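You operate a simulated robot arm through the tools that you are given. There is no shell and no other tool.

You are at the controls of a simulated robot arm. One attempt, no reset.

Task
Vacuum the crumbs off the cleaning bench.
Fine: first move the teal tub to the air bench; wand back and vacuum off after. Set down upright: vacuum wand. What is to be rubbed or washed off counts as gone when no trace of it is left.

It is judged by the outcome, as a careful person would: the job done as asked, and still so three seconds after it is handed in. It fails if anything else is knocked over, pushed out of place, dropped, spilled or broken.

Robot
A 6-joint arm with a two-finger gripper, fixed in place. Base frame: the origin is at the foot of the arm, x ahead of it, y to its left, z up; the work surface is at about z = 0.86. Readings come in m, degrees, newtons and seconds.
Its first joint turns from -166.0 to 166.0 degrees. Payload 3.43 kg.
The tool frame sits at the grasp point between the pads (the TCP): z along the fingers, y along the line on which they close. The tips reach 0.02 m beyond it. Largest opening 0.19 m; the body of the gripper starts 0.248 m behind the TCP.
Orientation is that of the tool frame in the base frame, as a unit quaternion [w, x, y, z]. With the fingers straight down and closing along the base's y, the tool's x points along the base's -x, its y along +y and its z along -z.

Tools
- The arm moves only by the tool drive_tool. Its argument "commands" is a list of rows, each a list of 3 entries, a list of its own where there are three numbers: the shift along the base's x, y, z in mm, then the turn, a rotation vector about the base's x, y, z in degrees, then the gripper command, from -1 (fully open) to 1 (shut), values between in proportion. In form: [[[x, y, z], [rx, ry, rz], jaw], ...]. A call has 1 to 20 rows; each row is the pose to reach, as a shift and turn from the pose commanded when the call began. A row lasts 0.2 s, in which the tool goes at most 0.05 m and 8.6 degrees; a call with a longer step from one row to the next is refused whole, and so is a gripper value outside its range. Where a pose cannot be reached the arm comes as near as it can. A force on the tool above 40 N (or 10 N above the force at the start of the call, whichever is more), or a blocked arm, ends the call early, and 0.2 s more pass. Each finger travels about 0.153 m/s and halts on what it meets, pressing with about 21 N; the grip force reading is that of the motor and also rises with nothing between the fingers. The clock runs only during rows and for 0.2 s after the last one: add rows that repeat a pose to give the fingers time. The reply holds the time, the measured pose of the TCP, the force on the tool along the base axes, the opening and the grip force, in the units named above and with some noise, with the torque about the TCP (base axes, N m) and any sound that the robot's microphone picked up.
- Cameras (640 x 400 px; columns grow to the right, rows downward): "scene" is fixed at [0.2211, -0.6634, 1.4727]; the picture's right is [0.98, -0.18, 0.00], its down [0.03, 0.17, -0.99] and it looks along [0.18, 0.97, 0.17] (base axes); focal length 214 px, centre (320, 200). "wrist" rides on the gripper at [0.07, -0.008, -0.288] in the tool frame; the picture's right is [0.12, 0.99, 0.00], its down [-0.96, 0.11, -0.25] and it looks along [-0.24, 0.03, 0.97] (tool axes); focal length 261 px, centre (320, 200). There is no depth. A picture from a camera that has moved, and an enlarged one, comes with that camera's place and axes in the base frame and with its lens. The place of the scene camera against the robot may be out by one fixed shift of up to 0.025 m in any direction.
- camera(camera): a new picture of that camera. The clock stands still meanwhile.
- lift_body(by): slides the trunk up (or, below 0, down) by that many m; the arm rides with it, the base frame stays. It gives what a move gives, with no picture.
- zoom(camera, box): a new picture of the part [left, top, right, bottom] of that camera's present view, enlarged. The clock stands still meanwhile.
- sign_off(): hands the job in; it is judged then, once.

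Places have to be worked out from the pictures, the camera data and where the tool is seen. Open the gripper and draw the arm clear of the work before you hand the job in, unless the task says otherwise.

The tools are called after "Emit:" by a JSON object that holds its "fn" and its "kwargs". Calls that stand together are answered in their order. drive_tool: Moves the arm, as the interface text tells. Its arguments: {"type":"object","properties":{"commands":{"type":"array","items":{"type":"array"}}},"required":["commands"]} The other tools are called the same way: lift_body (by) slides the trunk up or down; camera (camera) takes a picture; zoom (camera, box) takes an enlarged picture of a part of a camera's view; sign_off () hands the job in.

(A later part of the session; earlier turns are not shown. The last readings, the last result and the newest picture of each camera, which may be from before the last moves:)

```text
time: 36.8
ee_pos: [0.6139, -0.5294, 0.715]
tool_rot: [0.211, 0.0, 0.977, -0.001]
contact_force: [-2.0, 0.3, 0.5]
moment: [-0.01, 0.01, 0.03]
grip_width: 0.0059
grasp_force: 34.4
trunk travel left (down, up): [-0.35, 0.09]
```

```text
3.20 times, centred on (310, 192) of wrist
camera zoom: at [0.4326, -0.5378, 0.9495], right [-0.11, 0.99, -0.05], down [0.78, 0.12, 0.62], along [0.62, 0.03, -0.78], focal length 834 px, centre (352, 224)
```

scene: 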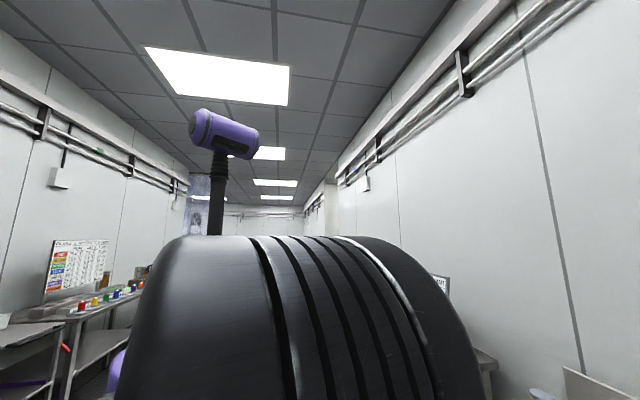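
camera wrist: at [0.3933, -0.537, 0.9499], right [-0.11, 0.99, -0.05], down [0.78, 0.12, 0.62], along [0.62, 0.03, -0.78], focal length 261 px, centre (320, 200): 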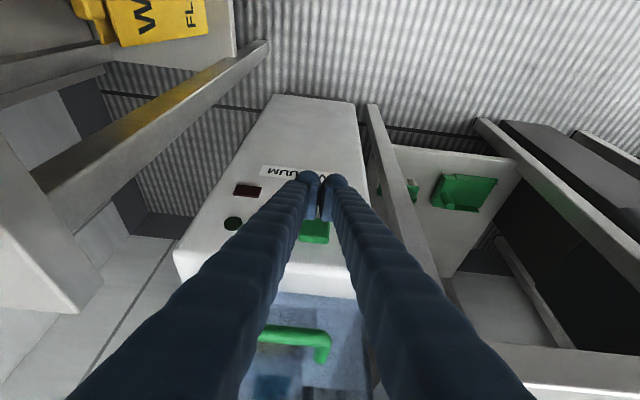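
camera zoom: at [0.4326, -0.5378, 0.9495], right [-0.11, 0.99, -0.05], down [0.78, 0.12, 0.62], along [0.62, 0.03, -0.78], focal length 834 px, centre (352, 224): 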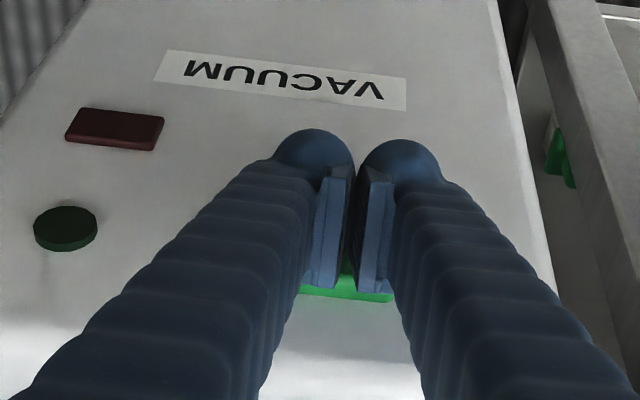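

Light contact (2 N), but the fingers were wedged apart 6 mm by the button edge. I back off a few millimetres and check the fingers close again.

Emit:
{"fn": "drive_tool", "kwargs": {"commands": [[[-6, 0, 0], [0, 0, 0], 1], [[-12, 0, 0], [0, 0, 0], 1], [[-12, 0, 0], [0, 0, 0], 1]]}}

Emit:
{"fn": "zoom", "kwargs": {"camera": "wrist", "box": [210, 130, 410, 255]}}

```text
time: 37.6
ee_pos: [0.6024, -0.5305, 0.717]
tool_rot: [0.211, 0.0, 0.978, -0.001]
contact_force: [0.5, 0.5, 0.3]
moment: [0.02, 0.03, 0.01]
grip_width: 0.0
grasp_force: 34.3
trunk travel left (down, up): [-0.35, 0.09]
```

```text
3.20 times, centred on (310, 192) of wrist
camera zoom: at [0.4212, -0.5378, 0.95], right [-0.11, 0.99, -0.05], down [0.78, 0.12, 0.62], along [0.62, 0.03, -0.78], focal length 834 px, centre (352, 224)
```

zoom: 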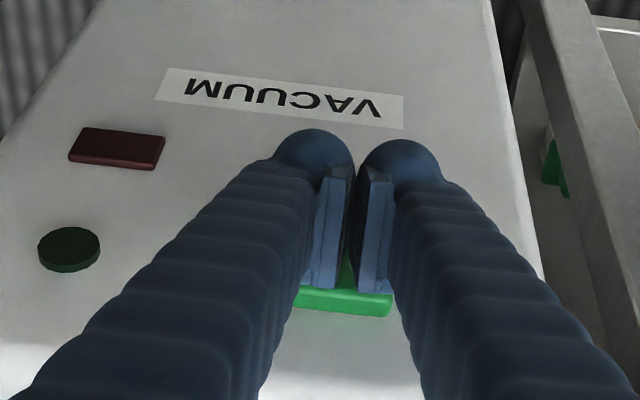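

The fingers closed again. Instead of straddling the button with two tips, I'll press with the +y finger alone: open to about 60 mm and shift 37 mm toward -y so that one finger is centred on the button.

Emit:
{"fn": "drive_tool", "kwargs": {"commands": [[[-8, 0, 0], [0, 0, 0], 0.7], [[-8, -20, 0], [0, 0, 0], 0.37], [[-8, -37, 0], [0, 0, 0], 0.37], [[-8, -37, 0], [0, 0, 0], 0.37]]}}

Emit:
{"fn": "zoom", "kwargs": {"camera": "wrist", "box": [210, 130, 410, 255]}}

```text
time: 38.6
ee_pos: [0.5948, -0.5662, 0.7166]
tool_rot: [0.21, 0.0, 0.978, -0.001]
contact_force: [0.1, 0.8, 0.0]
moment: [-0.01, 0.04, 0.02]
grip_width: 0.0598
grasp_force: 0.1
trunk travel left (down, up): [-0.35, 0.09]
```

```text
3.20 times, centred on (310, 192) of wrist
camera zoom: at [0.4135, -0.5749, 0.9501], right [-0.11, 0.99, -0.05], down [0.78, 0.12, 0.62], along [0.62, 0.03, -0.78], focal length 834 px, centre (352, 224)
```

zoom: 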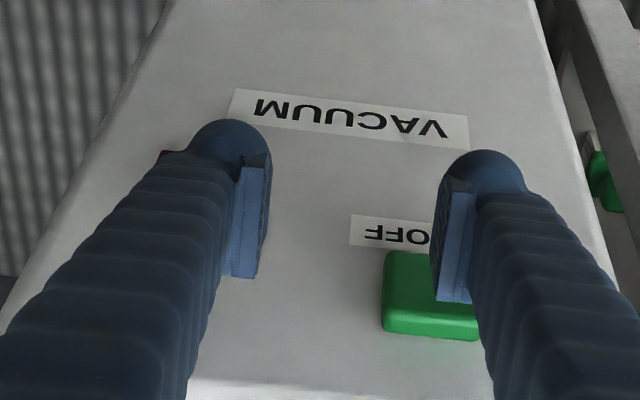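

The +y finger's pad now faces the button near its centre. I press along +x in 2 mm steps.

Emit:
{"fn": "drive_tool", "kwargs": {"commands": [[[8, 0, 0], [0, 0, 0], 0.37], [[12, 0, 0], [0, 0, 0], 0.37], [[14, 0, 0], [0, 0, 0], 0.37], [[16, 0, 0], [0, 0, 0], 0.37], [[18, 0, 0], [0, 0, 0], 0.37], [[20, 0, 0], [0, 0, 0], 0.37], [[20, 0, 0], [0, 0, 0], 0.37]]}}

Emit:
{"fn": "zoom", "kwargs": {"camera": "wrist", "box": [210, 130, 410, 255]}}

```text
time: 40.2
ee_pos: [0.6143, -0.5672, 0.7166]
tool_rot: [0.211, 0.0, 0.978, -0.001]
contact_force: [-2.0, 0.6, 1.0]
moment: [0.02, -0.04, 0.1]
grip_width: 0.0598
grasp_force: 0.1
trunk travel left (down, up): [-0.35, 0.09]
heard: click
```

```text
3.20 times, centred on (310, 192) of wrist
camera zoom: at [0.4335, -0.5753, 0.95], right [-0.11, 0.99, -0.05], down [0.78, 0.12, 0.62], along [0.62, 0.03, -0.78], focal length 834 px, centre (352, 224)
```

zoom: 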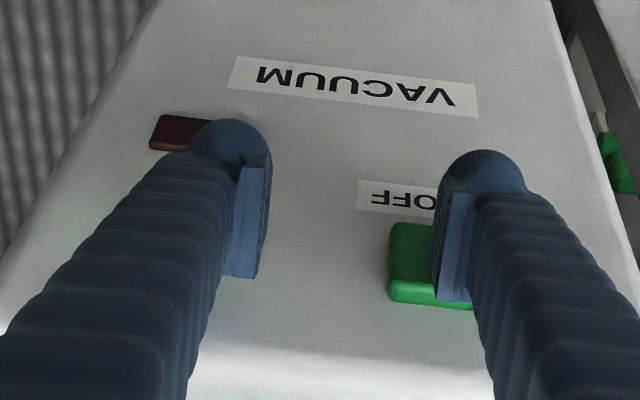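

A click was heard with 2 N of force. I back off and look at the indicator lights.

Emit:
{"fn": "drive_tool", "kwargs": {"commands": [[[-10, 0, 0], [0, 0, 0], 0.37], [[-30, 0, 5], [0, 0, 0], 0.37], [[-60, 0, 30], [0, 0, 0], 0.37], [[-80, 10, 60], [0, 0, 0], 0.37], [[-80, 20, 60], [0, 0, 0], 0.37]]}}

Emit:
{"fn": "camera", "kwargs": {"camera": "wrist"}}

Emit:
{"fn": "zoom", "kwargs": {"camera": "wrist", "box": [220, 130, 420, 330]}}

```text
time: 41.4
ee_pos: [0.535, -0.5457, 0.7784]
tool_rot: [0.21, 0.0, 0.978, -0.001]
contact_force: [0.3, -0.2, -0.1]
moment: [0.0, 0.0, -0.04]
grip_width: 0.0597
grasp_force: 0.0
trunk travel left (down, up): [-0.35, 0.09]
```

```text
taken
camera wrist: at [0.3534, -0.5542, 1.0114], right [-0.11, 0.99, -0.05], down [0.78, 0.12, 0.62], along [0.62, 0.03, -0.78], focal length 261 px, centre (320, 200)
```

wrist: 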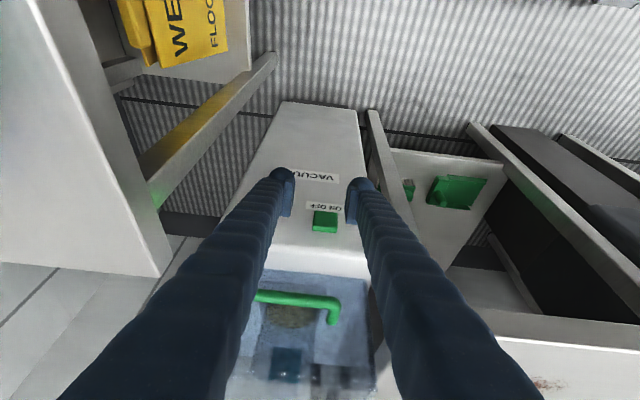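

```text
2.00 times, centred on (320, 230) of wrist
camera zoom: at [0.3534, -0.5542, 1.0114], right [-0.11, 0.99, -0.05], down [0.78, 0.12, 0.62], along [0.62, 0.03, -0.78], focal length 521 px, centre (320, 140)
```

zoom: 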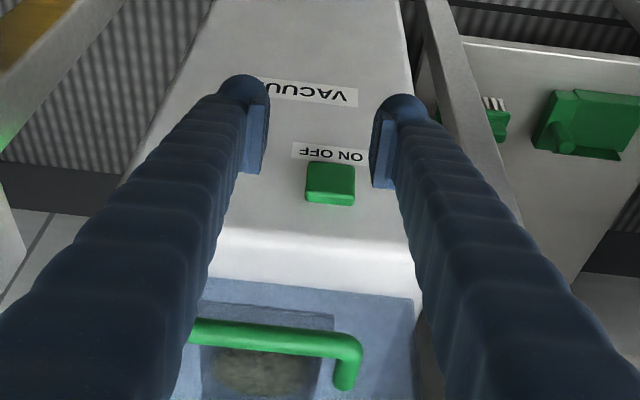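

A green glow now shows on the neighbouring bench frame, which suggests the running light is on. I shift sideways to see the light directly.

Emit:
{"fn": "drive_tool", "kwargs": {"commands": [[[0, 20, 20], [0, 0, 0], 0.37], [[0, 50, 40], [0, 0, 0], 0.37], [[0, 80, 60], [0, 0, 0], 0.37], [[0, 100, 80], [0, 0, 0], 0.37]]}}

Emit:
{"fn": "camera", "kwargs": {"camera": "wrist"}}

Emit:
{"fn": "zoom", "kwargs": {"camera": "wrist", "box": [160, 130, 360, 330]}}

```text
time: 42.4
ee_pos: [0.5347, -0.4453, 0.8576]
tool_rot: [0.209, 0.0, 0.978, 0.004]
contact_force: [0.2, -0.4, -0.1]
moment: [-0.01, 0.01, -0.01]
grip_width: 0.0599
grasp_force: 0.0
trunk travel left (down, up): [-0.35, 0.09]
```

```text
taken
camera wrist: at [0.3538, -0.4558, 1.0909], right [-0.11, 0.99, -0.04], down [0.78, 0.11, 0.62], along [0.62, 0.04, -0.78], focal length 261 px, centre (320, 200)
```

wrist: 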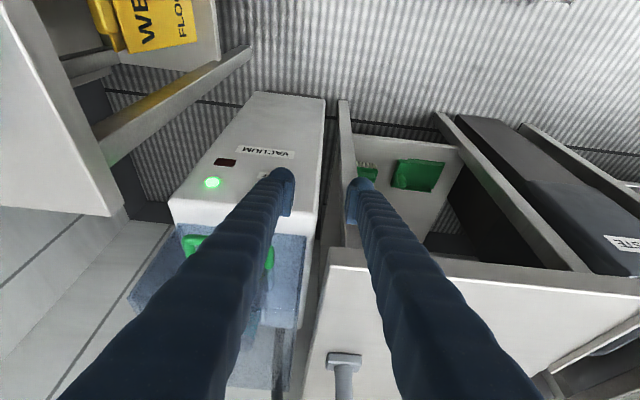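

```text
2.00 times, centred on (260, 230) of wrist
camera zoom: at [0.3538, -0.4558, 1.0909], right [-0.11, 0.99, -0.04], down [0.78, 0.11, 0.62], along [0.62, 0.04, -0.78], focal length 521 px, centre (440, 140)
```

zoom: 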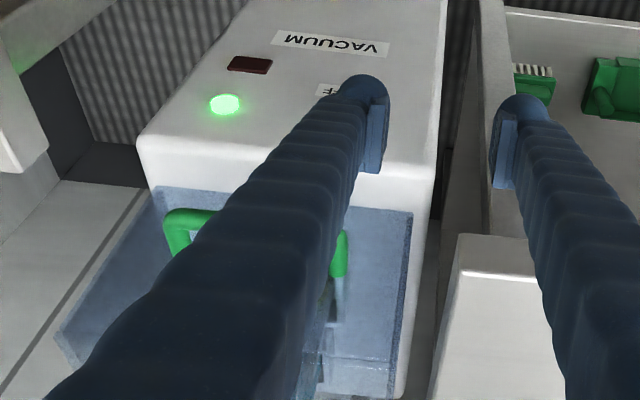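

The green light is lit and the red one is off, so the vacuum is running normally. Next I raise the arm, level the tool, and go look at the wand from above the bench.

Emit:
{"fn": "drive_tool", "kwargs": {"commands": [[[0, 0, 40], [0, 0, 0], 0.37], [[0, 0, 85], [0, 4, 0], 0.1], [[0, 0, 130], [0, 8, 0], -0.1], [[5, 5, 175], [0, 12, 0], -0.3], [[20, 10, 220], [0, 16, 0], -0.3], [[40, 20, 260], [0, 20, 0], -0.3], [[70, 40, 285], [0, 24.2, 0], -0.3], [[105, 60, 292], [0, 24.2, 0], -0.3], [[140, 80, 292], [0, 24.2, 0], -0.3], [[180, 100, 292], [0, 24.2, 0], -0.3], [[215, 120, 292], [0, 24.2, 0], -0.3], [[215, 120, 292], [0, 24.2, 0], -0.3]]}}

Emit:
{"fn": "camera", "kwargs": {"camera": "wrist"}}

Emit:
{"fn": "camera", "kwargs": {"camera": "scene"}}

```text
time: 45.0
ee_pos: [0.7515, -0.3281, 1.1476]
tool_rot: [0.001, 0.0, 1.0, -0.002]
contact_force: [-1.1, 0.6, -0.6]
moment: [-0.03, -0.07, 0.0]
grip_width: 0.1236
grasp_force: 0.1
trunk travel left (down, up): [-0.35, 0.09]
```

```text
taken
camera wrist: at [0.6817, -0.3359, 1.4351], right [-0.12, 0.99, 0.0], down [0.96, 0.12, 0.25], along [0.25, 0.03, -0.97], focal length 261 px, centre (320, 200)
```

wrist: 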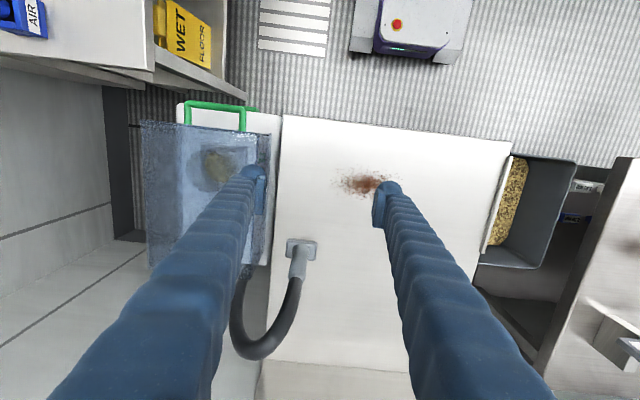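

```text
taken
```

scene: 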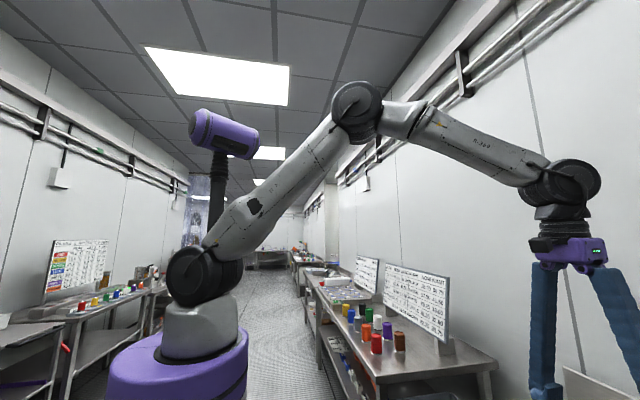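

Emit:
{"fn": "zoom", "kwargs": {"camera": "wrist", "box": [220, 220, 360, 380]}}

Emit:
{"fn": "zoom", "kwargs": {"camera": "wrist", "box": [310, 150, 430, 225]}}

```text
2.50 times, centred on (290, 300) of wrist
camera zoom: at [0.6817, -0.3359, 1.4351], right [-0.12, 0.99, 0.0], down [0.96, 0.12, 0.25], along [0.25, 0.03, -0.97], focal length 652 px, centre (395, -50)
```

zoom: 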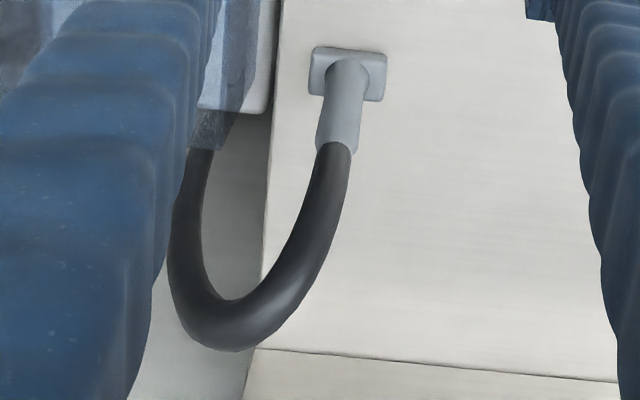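

```text
5.33 times, centred on (370, 188) of wrist
camera zoom: at [0.6817, -0.3359, 1.4351], right [-0.12, 0.99, 0.0], down [0.96, 0.12, 0.25], along [0.25, 0.03, -0.97], focal length 1390 px, centre (53, 267)
```

zoom: 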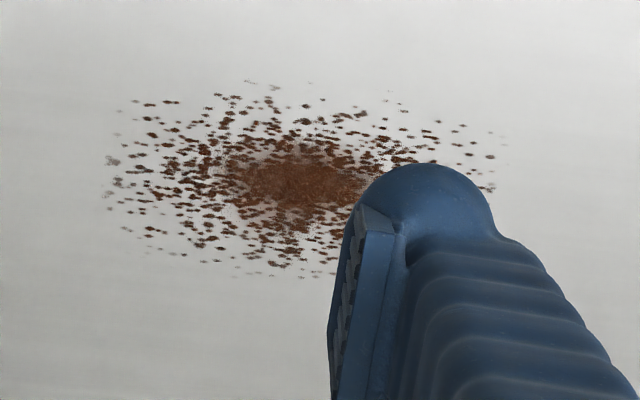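

The wand stands upright at about (0.951, -0.349) with a grey tube (≈36 mm) from z≈0.88 to 0.99, and the hose arches off its top to +x/-y. The crumbs span roughly x 0.73–0.82, y -0.305 to -0.13. I tilt the tool 45° outward so the palm stays clear of the hose, and go to a pre-grasp point 12 cm short of the tube.

Emit:
{"fn": "drive_tool", "kwargs": {"commands": [[[0, 2, 0], [-1.11, -7.43, -2.68], -0.2], [[0, 4, -10], [-2.22, -14.87, -5.37], -0.1], [[0, 6, -20], [-3.34, -22.3, -8.05], -0.053], [[0, 8, -35], [-4.45, -29.7, -10.7], -0.053], [[10, 10, -60], [-5.56, -37.2, -13.4], -0.053], [[25, 12, -90], [-6.67, -44.6, -16.1], -0.053], [[45, 14, -125], [-6.67, -44.6, -16.1], -0.053], [[65, 14, -160], [-6.67, -44.6, -16.1], -0.053], [[75, 14, -185], [-6.67, -44.6, -16.1], -0.053], [[75, 14, -200], [-6.67, -44.6, -16.1], -0.053], [[75, 14, -200], [-6.67, -44.6, -16.1], -0.053]]}}

Emit:
{"fn": "camera", "kwargs": {"camera": "wrist"}}

Emit:
{"fn": "camera", "kwargs": {"camera": "scene"}}

```text
time: 47.4
ee_pos: [0.8357, -0.3279, 0.9584]
tool_rot: [0.374, 0.14, 0.916, -0.028]
contact_force: [-0.5, 0.8, -0.1]
moment: [-0.04, 0.0, -0.06]
grip_width: 0.0998
grasp_force: 0.0
out of reach, approached as far as the arm can: row 4, 5, 6, 7, 8, 9, 10, 11
trunk travel left (down, up): [-0.35, 0.09]
```

```text
taken
camera wrist: at [0.5911, -0.2738, 1.116], right [0.2, 0.98, -0.03], down [0.52, -0.08, 0.85], along [0.83, -0.18, -0.52], focal length 261 px, centre (320, 200)
```

wrist: 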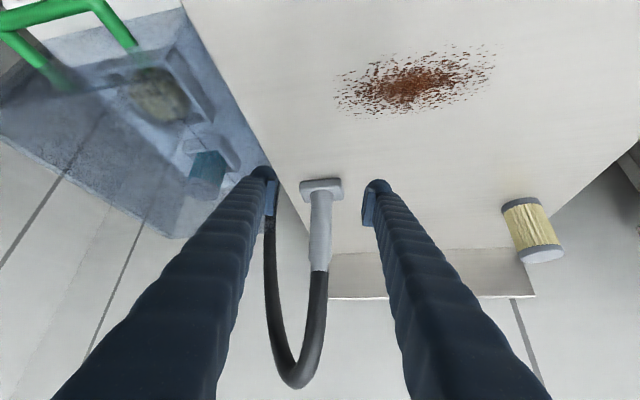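

```text
taken
```

scene: 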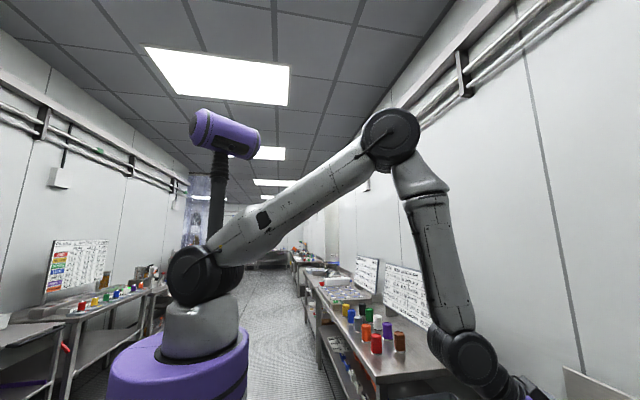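

The reply says 45° of tilt is at the edge of what the arm reaches here (it stopped at 44° tilt, ~1.5 cm off, not touching anything). Lowering the trunk will ease the wrist, so I first raise the tool to z≈1.21 with 25° tilt, then lower the trunk 0.25 m.

Emit:
{"fn": "drive_tool", "kwargs": {"commands": [[[-8, 4, 30], [0.6, 4.8, -0.1], -0.053], [[-16, 8, 70], [1.2, 9.5, -0.2], -0.053], [[-24, 12, 115], [1.9, 14.3, -0.3], -0.053], [[-32, 16, 160], [2.5, 19, -0.34], -0.053], [[-40, 20, 205], [2.5, 19, -0.34], -0.053], [[-46, 28, 250], [2.5, 19, -0.34], -0.053], [[-46, 28, 252], [2.5, 19, -0.34], -0.053]]}}

```text
time: 49.2
ee_pos: [0.8433, -0.2357, 1.2378]
tool_rot: [0.272, 0.218, 0.934, 0.08]
contact_force: [-0.1, 0.5, 0.7]
moment: [0.01, 0.0, 0.01]
grip_width: 0.0998
grasp_force: 0.1
out of reach, approached as far as the arm can: row 3, 4
trunk travel left (down, up): [-0.35, 0.09]
stopped in row 7: the arm was blocked; the commanded pose is now the measured one
```

The move ended with the arm reported as blocked at (0.843, -0.236, 1.238). I look at both cameras before doing anything else.

Emit:
{"fn": "camera", "kwargs": {"camera": "scene"}}

Emit:
{"fn": "camera", "kwargs": {"camera": "wrist"}}

```text
taken
```

scene: 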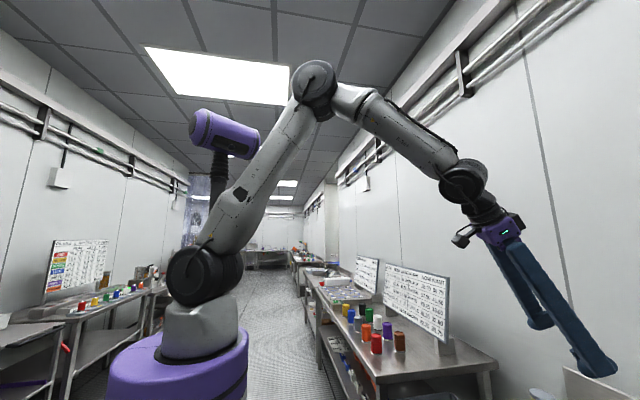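

```text
taken
camera wrist: at [0.6328, -0.221, 1.4432], right [0.27, 0.94, 0.21], down [0.64, -0.34, 0.69], along [0.72, -0.05, -0.69], focal length 261 px, centre (320, 200)
```

wrist: 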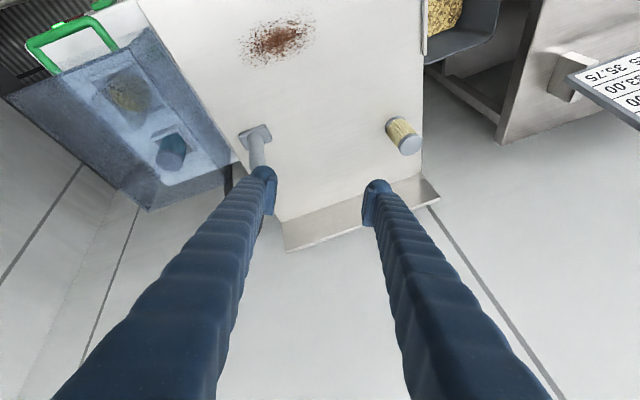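

The picture shows the tool nearly in line with the forearm, a wrist singularity, so that is what stopped it; nothing was touched. I level the tool back to straight-down here in the open to recover a clean wrist posture.

Emit:
{"fn": "drive_tool", "kwargs": {"commands": [[[-7, 0, 5], [-1.57, 5.3, 4.27], -0.053], [[-14, 0, 10], [-3.13, 10.6, 8.53], -0.053], [[-21, 0, 15], [-4.7, 15.95, 12.8], -0.053], [[-28, 0, 20], [-6.27, 21.3, 17.1], -0.053], [[-35, 0, 20], [-7.83, 26.6, 21.3], -0.053], [[-43, 0, 20], [-9.4, 31.9, 25.6], -0.053], [[-43, 0, 20], [-9.4, 31.9, 25.6], -0.053]]}}

Emit:
{"fn": "camera", "kwargs": {"camera": "wrist"}}

```text
time: 50.8
ee_pos: [0.7997, -0.236, 1.2578]
tool_rot: [0.0, -0.001, 1.0, 0.001]
contact_force: [-0.4, -0.2, -0.7]
moment: [-0.01, -0.08, -0.04]
grip_width: 0.0996
grasp_force: 0.1
trunk travel left (down, up): [-0.35, 0.09]
```

```text
taken
camera wrist: at [0.7315, -0.2447, 1.5459], right [-0.12, 0.99, 0.0], down [0.96, 0.12, 0.25], along [0.25, 0.03, -0.97], focal length 261 px, centre (320, 200)
```

wrist: 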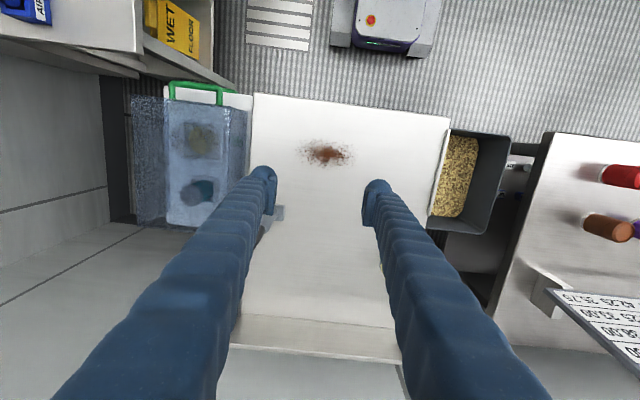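

The tool is straight down again at (0.80, -0.236, 1.258) with open space beneath. I lower the trunk by 0.25 m so that outward tilts stay away from the singularity.

Emit:
{"fn": "lift_body", "kwargs": {"by": -0.22}}

Emit:
{"fn": "camera", "kwargs": {"camera": "scene"}}

Emit:
{"fn": "camera", "kwargs": {"camera": "wrist"}}

```text
time: 53.1
ee_pos: [0.8003, -0.2359, 1.0368]
tool_rot: [-0.001, -0.002, 1.0, 0.001]
contact_force: [-0.9, -0.6, 0.1]
moment: [0.0, 0.01, -0.03]
grip_width: 0.0998
grasp_force: 0.1
trunk travel left (down, up): [-0.13, 0.31]
```

```text
taken
```

scene: 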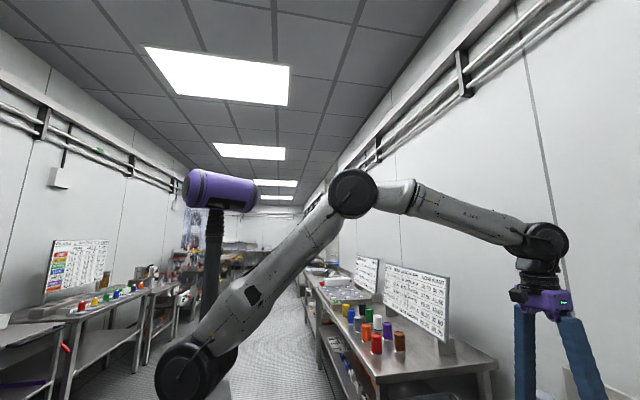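

```text
taken
camera wrist: at [0.7324, -0.2445, 1.3252], right [-0.12, 0.99, 0.0], down [0.96, 0.12, 0.25], along [0.25, 0.03, -0.97], focal length 261 px, centre (320, 200)
```

wrist: 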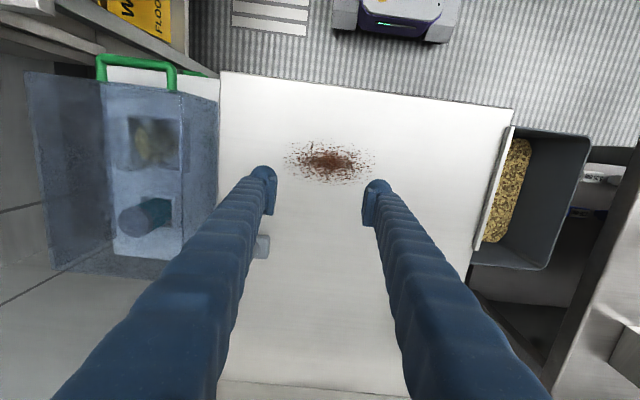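

The trunk is down and everything is clear. I raise the tool 60 mm and lower the trunk another 0.1 m for more wrist margin.

Emit:
{"fn": "drive_tool", "kwargs": {"commands": [[[0, 0, 30], [0, 0, 0], -0.053], [[0, 0, 70], [0, 0, 0], -0.053], [[0, 0, 80], [0, 0, 0], -0.053]]}}

Emit:
{"fn": "lift_body", "kwargs": {"by": -0.1}}

```text
time: 53.9
ee_pos: [0.8026, -0.2364, 1.1155]
tool_rot: [0.0, -0.002, 1.0, 0.001]
contact_force: [0.1, -0.4, -0.4]
moment: [0.03, 0.0, -0.04]
grip_width: 0.0999
grasp_force: 0.1
trunk travel left (down, up): [-0.13, 0.31]
```

```text
time: 55.3
ee_pos: [0.8012, -0.2349, 1.0162]
tool_rot: [0.0, -0.002, 1.0, 0.001]
contact_force: [-0.4, 0.7, 0.6]
moment: [-0.01, -0.02, -0.01]
grip_width: 0.1
grasp_force: 0.0
trunk travel left (down, up): [-0.03, 0.41]
```

Now I test that a 25° outward tilt (azimuth -17°) is reachable over the nearest corner of the crumb area, before touching the wand.

Emit:
{"fn": "drive_tool", "kwargs": {"commands": [[[0, 0, 0], [-0.93, -6.2, -4.18], -0.053], [[0, 0, 0], [-1.86, -12.4, -8.35], -0.053], [[0, 0, 0], [-2.78, -18.6, -12.5], -0.053], [[0, 0, 0], [-3.71, -24.8, -16.7], -0.053], [[-20, 35, -15], [-3.71, -24.8, -16.7], -0.053], [[-40, 70, -30], [-3.71, -24.8, -16.7], -0.053], [[-66, 110, -40], [-3.71, -24.8, -16.7], -0.053], [[-66, 115, -60], [-3.71, -24.8, -16.7], -0.053], [[-66, 115, -60], [-3.71, -24.8, -16.7], -0.053]]}}

Emit:
{"fn": "camera", "kwargs": {"camera": "wrist"}}

Emit:
{"fn": "camera", "kwargs": {"camera": "scene"}}

```text
time: 57.3
ee_pos: [0.7374, -0.122, 0.955]
tool_rot: [0.215, 0.143, 0.966, -0.031]
contact_force: [-0.4, 0.5, 0.4]
moment: [-0.01, 0.01, -0.01]
grip_width: 0.1
grasp_force: 0.1
trunk travel left (down, up): [-0.03, 0.41]
```

```text
taken
camera wrist: at [0.5587, -0.0764, 1.1873], right [0.18, 0.98, -0.05], down [0.77, -0.11, 0.63], along [0.61, -0.15, -0.77], focal length 261 px, centre (320, 200)
```

wrist: 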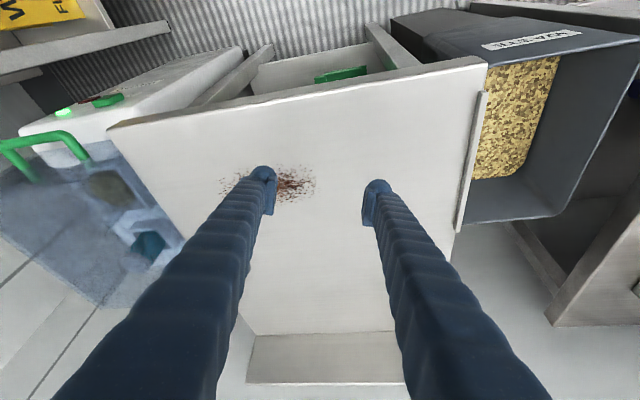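

```text
taken
```

scene: 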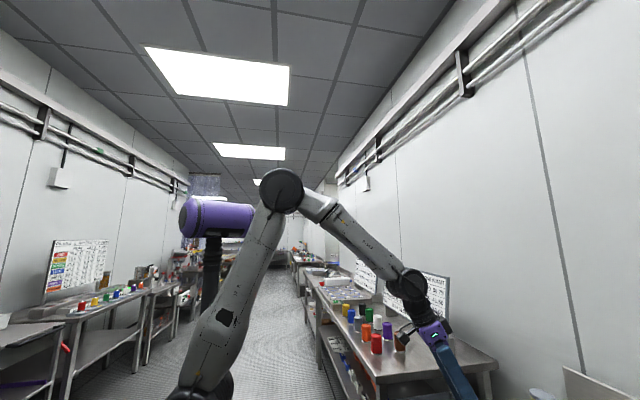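

No reach warning at the far corner, so this tilt works. I now move to a pre-grasp point about 13 cm short of the wand and look.

Emit:
{"fn": "drive_tool", "kwargs": {"commands": [[[18, -38, 5], [0, 0, 0], -0.053], [[36, -76, 5], [0, 0, 0], -0.053], [[54, -114, 5], [0, 0, 0], -0.053], [[72, -152, 0], [0, 0, 0], -0.053], [[90, -189, 0], [0, 0, 0], -0.053], [[90, -189, -10], [0, 0, 0], -0.053], [[90, -189, -10], [0, 0, 0], -0.053]]}}

Emit:
{"fn": "camera", "kwargs": {"camera": "wrist"}}

Emit:
{"fn": "zoom", "kwargs": {"camera": "wrist", "box": [220, 180, 420, 380]}}

```text
time: 58.9
ee_pos: [0.8268, -0.3099, 0.9451]
tool_rot: [0.214, 0.142, 0.966, -0.032]
contact_force: [0.1, 0.4, 0.4]
moment: [0.04, -0.02, -0.02]
grip_width: 0.1
grasp_force: 0.0
trunk travel left (down, up): [-0.03, 0.41]
```

```text
taken
camera wrist: at [0.6478, -0.2641, 1.1775], right [0.18, 0.98, -0.05], down [0.77, -0.11, 0.63], along [0.61, -0.15, -0.77], focal length 261 px, centre (320, 200)
```

wrist: 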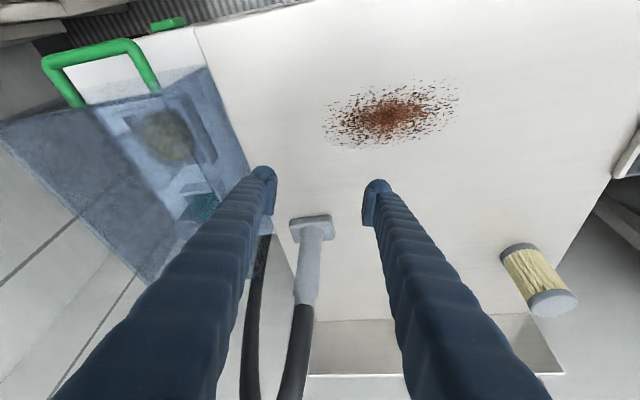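

```text
2.00 times, centred on (320, 280) of wrist
camera zoom: at [0.6478, -0.2641, 1.1775], right [0.18, 0.98, -0.05], down [0.77, -0.11, 0.63], along [0.61, -0.15, -0.77], focal length 521 px, centre (320, 40)
```

zoom: 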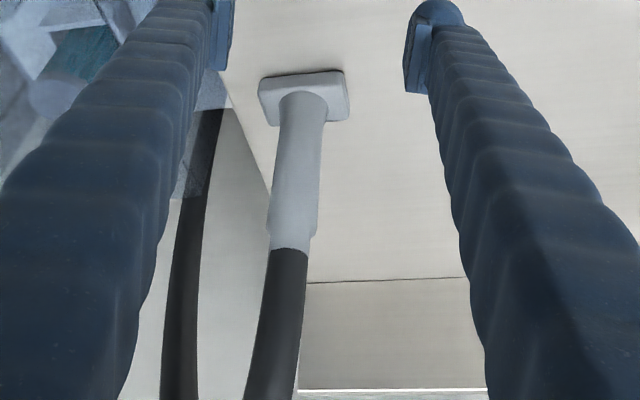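

From this view the tube axis computes to (0.951, -0.351), with the grey grip running from z≈0.885 to 1.0, and the hose leads away to +x/-y. I advance around the tube in small steps.

Emit:
{"fn": "drive_tool", "kwargs": {"commands": [[[25, -8, 0], [0, 0, 0], -0.053], [[50, -16, 0], [0, 0, 0], -0.053], [[75, -25, 0], [0, 0, 0], -0.053], [[95, -31, 0], [0, 0, 0], -0.053], [[110, -36, -1], [0, 0, 0], -0.053], [[122, -41, -2], [0, 0, 0], -0.053], [[122, -41, -2], [0, 0, 0], -0.053]]}}

Emit:
{"fn": "camera", "kwargs": {"camera": "wrist"}}

Emit:
{"fn": "zoom", "kwargs": {"camera": "wrist", "box": [240, 130, 400, 290]}}

```text
time: 60.5
ee_pos: [0.9507, -0.3511, 0.9433]
tool_rot: [0.213, 0.143, 0.966, -0.033]
contact_force: [0.7, 0.5, 0.4]
moment: [0.06, 0.03, 0.0]
grip_width: 0.0998
grasp_force: 0.1
trunk travel left (down, up): [-0.03, 0.41]
```

```text
taken
camera wrist: at [0.7707, -0.3056, 1.1745], right [0.18, 0.98, -0.05], down [0.77, -0.11, 0.63], along [0.61, -0.15, -0.78], focal length 261 px, centre (320, 200)
```

wrist: 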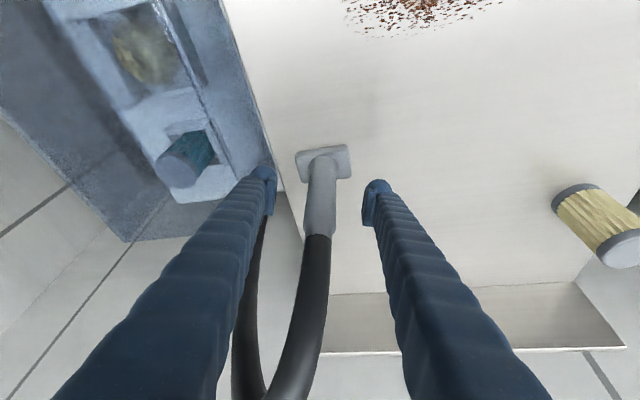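

```text
2.50 times, centred on (320, 210) of wrist
camera zoom: at [0.7707, -0.3056, 1.1745], right [0.18, 0.98, -0.05], down [0.77, -0.11, 0.63], along [0.61, -0.15, -0.78], focal length 652 px, centre (320, 175)
```

zoom: 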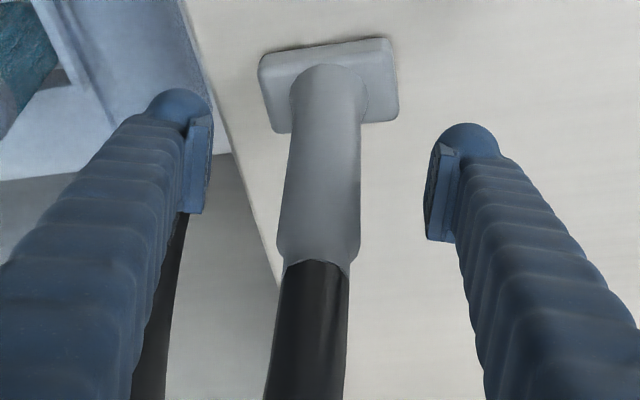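

The tube sits within 2 mm of centre between the pads. I correct that offset and close slowly.

Emit:
{"fn": "drive_tool", "kwargs": {"commands": [[[0.5, 1.7, 0], [0, 0, 0], 0.2], [[0.5, 1.7, 0], [0, 0, 0], 0.4], [[0.5, 1.7, 0], [0, 0, 0], 0.55], [[0.5, 1.7, 0], [0, 0, 0], 0.65], [[0.5, 1.7, 0], [0, 0, 0], 0.8], [[0.5, 1.7, 0], [0, 0, 0], 0.9], [[0.5, 1.7, 0], [0, 0, 0], 0.9]]}}

Emit:
{"fn": "camera", "kwargs": {"camera": "wrist"}}

```text
time: 62.1
ee_pos: [0.9487, -0.3505, 0.9436]
tool_rot: [0.214, 0.142, 0.966, -0.032]
contact_force: [1.0, 0.2, 0.3]
moment: [-0.02, 0.04, 0.06]
grip_width: 0.0321
grasp_force: 20.8
trunk travel left (down, up): [-0.03, 0.41]
```

```text
taken
camera wrist: at [0.7704, -0.3041, 1.1748], right [0.18, 0.98, -0.05], down [0.77, -0.11, 0.63], along [0.61, -0.15, -0.77], focal length 261 px, centre (320, 200)
```

wrist: 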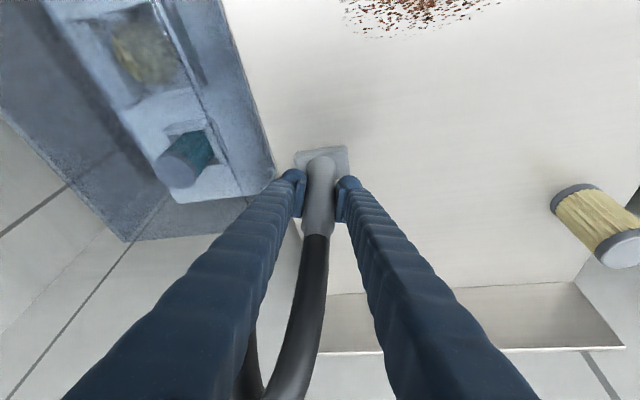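

The wand is gripped at 32 mm with 21 N; home pose is TCP (0.949, -0.3505, 0.9436). I lift it 12 mm and check the forces and the hose.

Emit:
{"fn": "drive_tool", "kwargs": {"commands": [[[0, 0, 3], [0, 0, 0], 0.9], [[0, 0, 7], [0, 0, 0], 0.9], [[0, 0, 12], [0, 0, 0], 0.9], [[0, 0, 12], [0, 0, 0], 0.9]]}}

Emit:
{"fn": "camera", "kwargs": {"camera": "wrist"}}

```text
time: 63.1
ee_pos: [0.9496, -0.3487, 0.9555]
tool_rot: [0.214, 0.143, 0.966, -0.031]
contact_force: [-0.3, -0.2, -2.7]
moment: [-0.02, 0.03, -0.02]
grip_width: 0.032
grasp_force: 21.1
trunk travel left (down, up): [-0.03, 0.41]
```

```text
taken
camera wrist: at [0.7707, -0.3039, 1.1871], right [0.18, 0.98, -0.05], down [0.77, -0.11, 0.63], along [0.61, -0.15, -0.77], focal length 261 px, centre (320, 200)
```

wrist: 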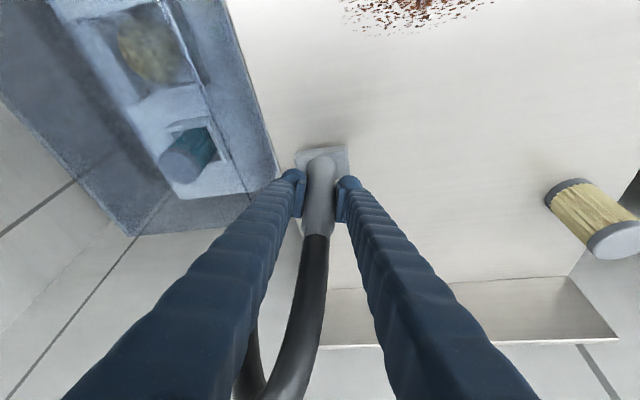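

The wand lifts cleanly (about 2.7 N). I carry it just above the bench to the far edge of the crumbs, lower to about 1 mm above the surface, and make the first pass along y at x≈0.81.

Emit:
{"fn": "drive_tool", "kwargs": {"commands": [[[-40, 10, 0], [0, 0, 0], 0.9], [[-80, 20, 0], [0, 0, 0], 0.9], [[-115, 28, 0], [0, 0, 0], 0.9], [[-139, 30, 0], [0, 0, 0], 0.9], [[-139, 30, -6], [0, 0, 0], 0.9], [[-139, 30, -11], [0, 0, 0], 0.9], [[-139, 50, -11], [0, 0, 0], 0.9], [[-139, 70, -11], [0, 0, 0], 0.9], [[-139, 90, -11], [0, 0, 0], 0.9], [[-139, 110, -11], [0, 0, 0], 0.9], [[-139, 130, -11], [0, 0, 0], 0.9], [[-139, 150, -11], [0, 0, 0], 0.9], [[-139, 170, -11], [0, 0, 0], 0.9], [[-139, 190, -11], [0, 0, 0], 0.9], [[-139, 210, -11], [0, 0, 0], 0.9], [[-139, 230, -11], [0, 0, 0], 0.9], [[-139, 240, -11], [0, 0, 0], 0.9]]}}

Emit:
{"fn": "camera", "kwargs": {"camera": "wrist"}}

```text
time: 66.7
ee_pos: [0.809, -0.1094, 0.9444]
tool_rot: [0.214, 0.143, 0.966, -0.032]
contact_force: [-0.4, 0.6, -3.1]
moment: [0.0, 0.0, -0.01]
grip_width: 0.0319
grasp_force: 21.2
trunk travel left (down, up): [-0.03, 0.41]
```

```text
taken
camera wrist: at [0.6298, -0.0634, 1.1751], right [0.18, 0.98, -0.05], down [0.77, -0.11, 0.63], along [0.61, -0.15, -0.77], focal length 261 px, centre (320, 200)
```

wrist: 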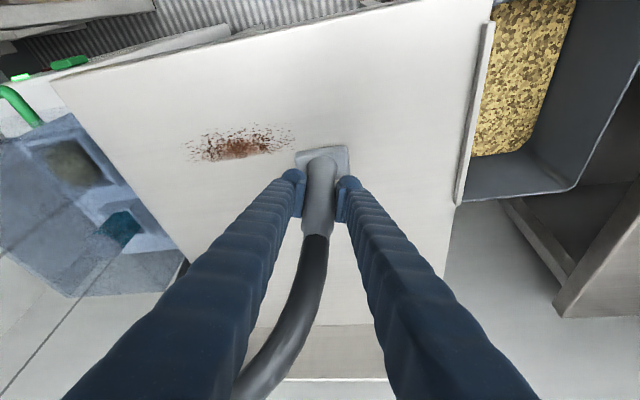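

It works: the strip under the pass is clean. I continue with passes at x≈0.785 and x≈0.765.

Emit:
{"fn": "drive_tool", "kwargs": {"commands": [[[-22, 0, 0], [0, 0, 0], 0.9], [[-22, -25, 0], [0, 0, 0], 0.9], [[-22, -50, 0], [0, 0, 0], 0.9], [[-22, -75, 0], [0, 0, 0], 0.9], [[-22, -100, 0], [0, 0, 0], 0.9], [[-22, -125, 0], [0, 0, 0], 0.9], [[-22, -150, 0], [0, 0, 0], 0.9], [[-22, -175, 0], [0, 0, 0], 0.9], [[-22, -200, 0], [0, 0, 0], 0.9], [[-22, -220, 0], [0, 0, 0], 0.9], [[-44, -220, 0], [0, 0, 0], 0.9], [[-44, -195, 0], [0, 0, 0], 0.9], [[-44, -170, 0], [0, 0, 0], 0.9], [[-44, -145, 0], [0, 0, 0], 0.9], [[-44, -120, 0], [0, 0, 0], 0.9], [[-44, -95, 0], [0, 0, 0], 0.9], [[-44, -70, 0], [0, 0, 0], 0.9], [[-44, -45, 0], [0, 0, 0], 0.9], [[-44, -20, 0], [0, 0, 0], 0.9], [[-44, 0, 0], [0, 0, 0], 0.9]]}}

Emit:
{"fn": "camera", "kwargs": {"camera": "wrist"}}

Emit:
{"fn": "zoom", "kwargs": {"camera": "wrist", "box": [130, 90, 350, 200]}}

```text
time: 70.9
ee_pos: [0.7646, -0.1086, 0.9448]
tool_rot: [0.215, 0.142, 0.966, -0.031]
contact_force: [-2.1, 0.8, 2.0]
moment: [0.0, -0.21, 0.06]
grip_width: 0.0319
grasp_force: 21.1
trunk travel left (down, up): [-0.03, 0.41]
```

```text
taken
camera wrist: at [0.5862, -0.0635, 1.1749], right [0.18, 0.98, -0.05], down [0.77, -0.11, 0.63], along [0.61, -0.15, -0.77], focal length 261 px, centre (320, 200)
```

wrist: 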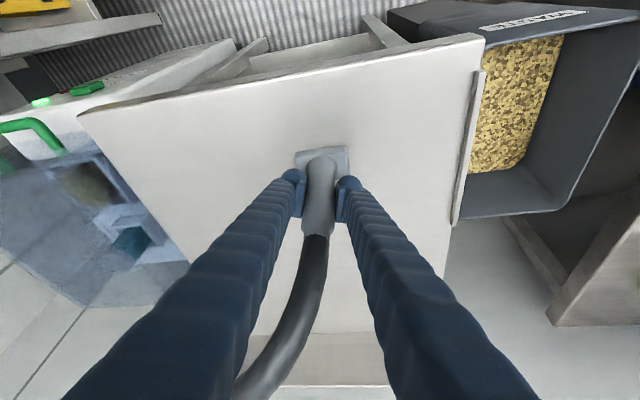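

```text
2.91 times, centred on (240, 145) of wrist
camera zoom: at [0.5862, -0.0635, 1.1749], right [0.18, 0.98, -0.05], down [0.77, -0.11, 0.63], along [0.61, -0.15, -0.77], focal length 758 px, centre (553, 360)
```

zoom: 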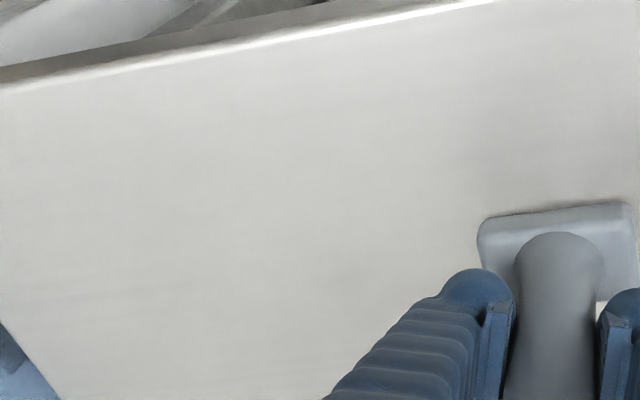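

No crumbs are visible any more. For faint traces at the near edge I add two more passes at x≈0.743 and x≈0.722.

Emit:
{"fn": "drive_tool", "kwargs": {"commands": [[[-22, 0, 1], [0, 0, 0], 0.9], [[-22, -25, 1], [0, 0, 0], 0.9], [[-22, -50, 1], [0, 0, 0], 0.9], [[-22, -75, 1], [0, 0, 0], 0.9], [[-22, -100, 1], [0, 0, 0], 0.9], [[-22, -125, 1], [0, 0, 0], 0.9], [[-22, -150, 1], [0, 0, 0], 0.9], [[-22, -175, 1], [0, 0, 0], 0.9], [[-22, -200, 1], [0, 0, 0], 0.9], [[-22, -220, 1], [0, 0, 0], 0.9], [[-43, -220, 1], [0, 0, 0], 0.9], [[-43, -195, 1], [0, 0, 0], 0.9], [[-43, -170, 1], [0, 0, 0], 0.9], [[-43, -145, 1], [0, 0, 0], 0.9], [[-43, -120, 1], [0, 0, 0], 0.9], [[-43, -95, 1], [0, 0, 0], 0.9], [[-43, -70, 1], [0, 0, 0], 0.9], [[-43, -45, 1], [0, 0, 0], 0.9], [[-43, -20, 1], [0, 0, 0], 0.9]]}}

Emit:
{"fn": "camera", "kwargs": {"camera": "wrist"}}

```text
time: 74.9
ee_pos: [0.7215, -0.1292, 0.9446]
tool_rot: [0.214, 0.142, 0.966, -0.032]
contact_force: [0.0, 0.4, -2.5]
moment: [0.03, 0.02, -0.01]
grip_width: 0.0319
grasp_force: 21.4
trunk travel left (down, up): [-0.03, 0.41]
```

```text
taken
camera wrist: at [0.5422, -0.0836, 1.1768], right [0.18, 0.98, -0.05], down [0.77, -0.11, 0.63], along [0.61, -0.15, -0.77], focal length 261 px, centre (320, 200)
```

wrist: 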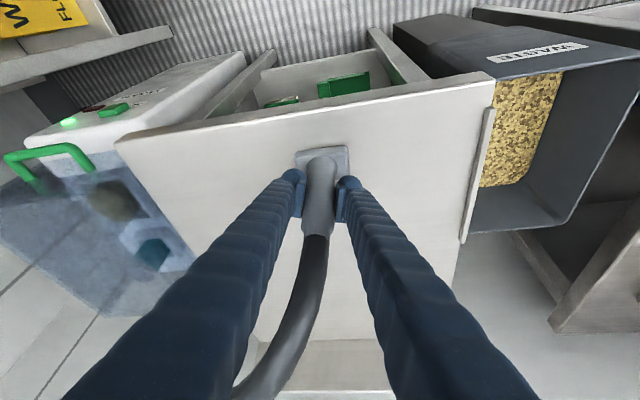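

Now I lift 8 mm and move toward the wand's home, pausing at (0.84, -0.32) where the camera has a clear view of the crumb area.

Emit:
{"fn": "drive_tool", "kwargs": {"commands": [[[0, 0, 4], [0, 0, 0], 0.9], [[0, 0, 8], [0, 0, 0], 0.9], [[25, -40, 8], [0, 0, 0], 0.9], [[50, -80, 8], [0, 0, 0], 0.9], [[75, -120, 8], [0, 0, 0], 0.9], [[100, -155, 8], [0, 0, 0], 0.9], [[118, -190, 8], [0, 0, 0], 0.9], [[118, -190, 8], [0, 0, 0], 0.9]]}}

Emit:
{"fn": "camera", "kwargs": {"camera": "wrist"}}

Emit:
{"fn": "zoom", "kwargs": {"camera": "wrist", "box": [260, 30, 560, 200]}}

```text
time: 76.7
ee_pos: [0.8397, -0.3198, 0.9543]
tool_rot: [0.212, 0.142, 0.966, -0.031]
contact_force: [0.7, 0.5, -2.4]
moment: [0.1, 0.03, 0.03]
grip_width: 0.0319
grasp_force: 21.0
trunk travel left (down, up): [-0.03, 0.41]
```

```text
taken
camera wrist: at [0.6617, -0.2743, 1.1859], right [0.18, 0.98, -0.05], down [0.77, -0.11, 0.63], along [0.61, -0.15, -0.78], focal length 261 px, centre (320, 200)
```

wrist: 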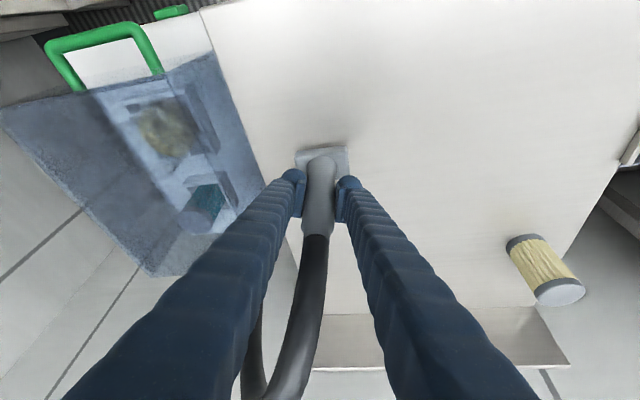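

```text
2.13 times, centred on (410, 115) of wrist
camera zoom: at [0.6617, -0.2743, 1.1859], right [0.18, 0.98, -0.05], down [0.77, -0.11, 0.63], along [0.61, -0.15, -0.78], focal length 556 px, centre (128, 381)
```

zoom: 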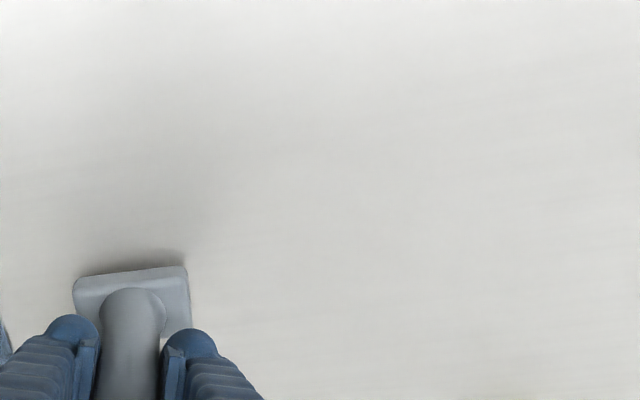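

The crumb area looks clean. I zoom further to catch faint specks.

Emit:
{"fn": "zoom", "kwargs": {"camera": "wrist", "box": [310, 60, 400, 130]}}

Emit:
{"fn": "zoom", "kwargs": {"camera": "wrist", "box": [390, 50, 490, 130]}}

Emit:
{"fn": "zoom", "kwargs": {"camera": "wrist", "box": [220, 60, 330, 170]}}

```text
5.71 times, centred on (355, 95) of wrist
camera zoom: at [0.6617, -0.2743, 1.1859], right [0.18, 0.98, -0.05], down [0.77, -0.11, 0.63], along [0.61, -0.15, -0.78], focal length 1489 px, centre (120, 800)
```

zoom: 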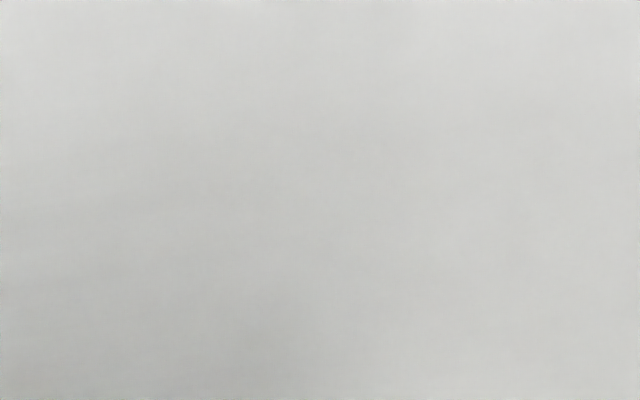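

```text
5.00 times, centred on (440, 90) of wrist
camera zoom: at [0.6617, -0.2743, 1.1859], right [0.18, 0.98, -0.05], down [0.77, -0.11, 0.63], along [0.61, -0.15, -0.78], focal length 1303 px, centre (-280, 750)
```

zoom: 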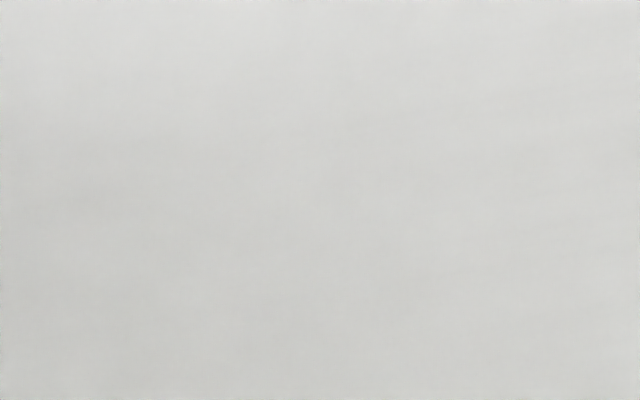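

```text
3.64 times, centred on (275, 115) of wrist
camera zoom: at [0.6617, -0.2743, 1.1859], right [0.18, 0.98, -0.05], down [0.77, -0.11, 0.63], along [0.61, -0.15, -0.78], focal length 948 px, centre (484, 509)
```

zoom: 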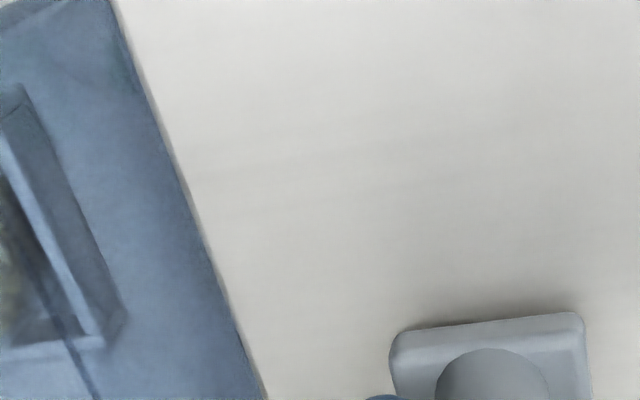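

The bench is clean. By my tally the wand's original pose is exactly +108, -30, -10 mm from here, so I carry it back and lower it onto its spot.

Emit:
{"fn": "drive_tool", "kwargs": {"commands": [[[36, -10, 0], [0, 0, 0], 0.9], [[72, -20, 0], [0, 0, 0], 0.9], [[100, -28, 0], [0, 0, 0], 0.9], [[108, -30, 0], [0, 0, 0], 0.9], [[108, -30, -4], [0, 0, 0], 0.9], [[108, -30, -7], [0, 0, 0], 0.9], [[108, -30, -9], [0, 0, 0], 0.9], [[108, -30, -10], [0, 0, 0], 0.9], [[108, -30, -10], [0, 0, 0], 0.9]]}}

Emit:
{"fn": "camera", "kwargs": {"camera": "wrist"}}

```text
time: 78.7
ee_pos: [0.9492, -0.3498, 0.9436]
tool_rot: [0.214, 0.143, 0.966, -0.032]
contact_force: [1.2, 1.4, -0.1]
moment: [-0.04, -0.04, 0.01]
grip_width: 0.0321
grasp_force: 21.0
trunk travel left (down, up): [-0.03, 0.41]
```

```text
taken
camera wrist: at [0.7698, -0.3039, 1.175], right [0.18, 0.98, -0.05], down [0.77, -0.11, 0.63], along [0.61, -0.15, -0.77], focal length 261 px, centre (320, 200)
```

wrist: 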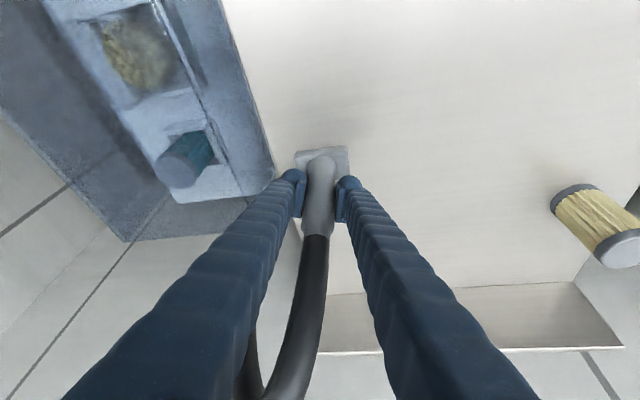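

The vertical force went from -2.5 N to about 0, so the bench carries the wand again in its original place. I open slowly, then retreat straight back along the approach line.

Emit:
{"fn": "drive_tool", "kwargs": {"commands": [[[0, 0, 0], [0, 0, 0], 0.65], [[0, 0, 0], [0, 0, 0], 0.58], [[0, 0, 0], [0, 0, 0], 0.45], [[0, 0, 0], [0, 0, 0], 0.25], [[0, 0, 0], [0, 0, 0], 0.05], [[0, 0, 0], [0, 0, 0], -0.053], [[0, 0, 0], [0, 0, 0], -0.053]]}}

Emit:
{"fn": "camera", "kwargs": {"camera": "wrist"}}

```text
time: 80.3
ee_pos: [0.948, -0.3497, 0.9427]
tool_rot: [0.214, 0.143, 0.966, -0.031]
contact_force: [-0.8, 0.3, -0.2]
moment: [0.02, 0.0, -0.01]
grip_width: 0.0999
grasp_force: 0.1
trunk travel left (down, up): [-0.03, 0.41]
```

```text
taken
camera wrist: at [0.7696, -0.304, 1.1747], right [0.18, 0.98, -0.05], down [0.77, -0.11, 0.63], along [0.61, -0.15, -0.77], focal length 261 px, centre (320, 200)
```

wrist: 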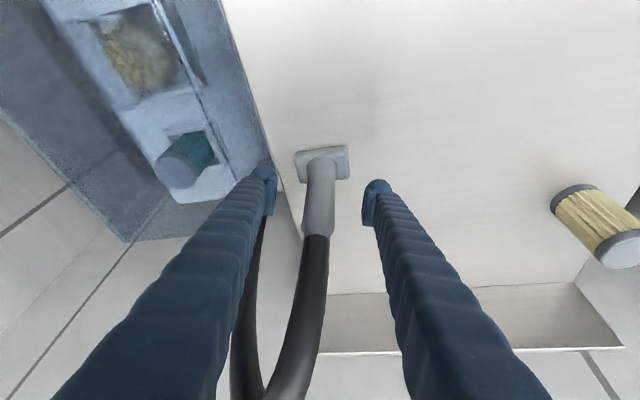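

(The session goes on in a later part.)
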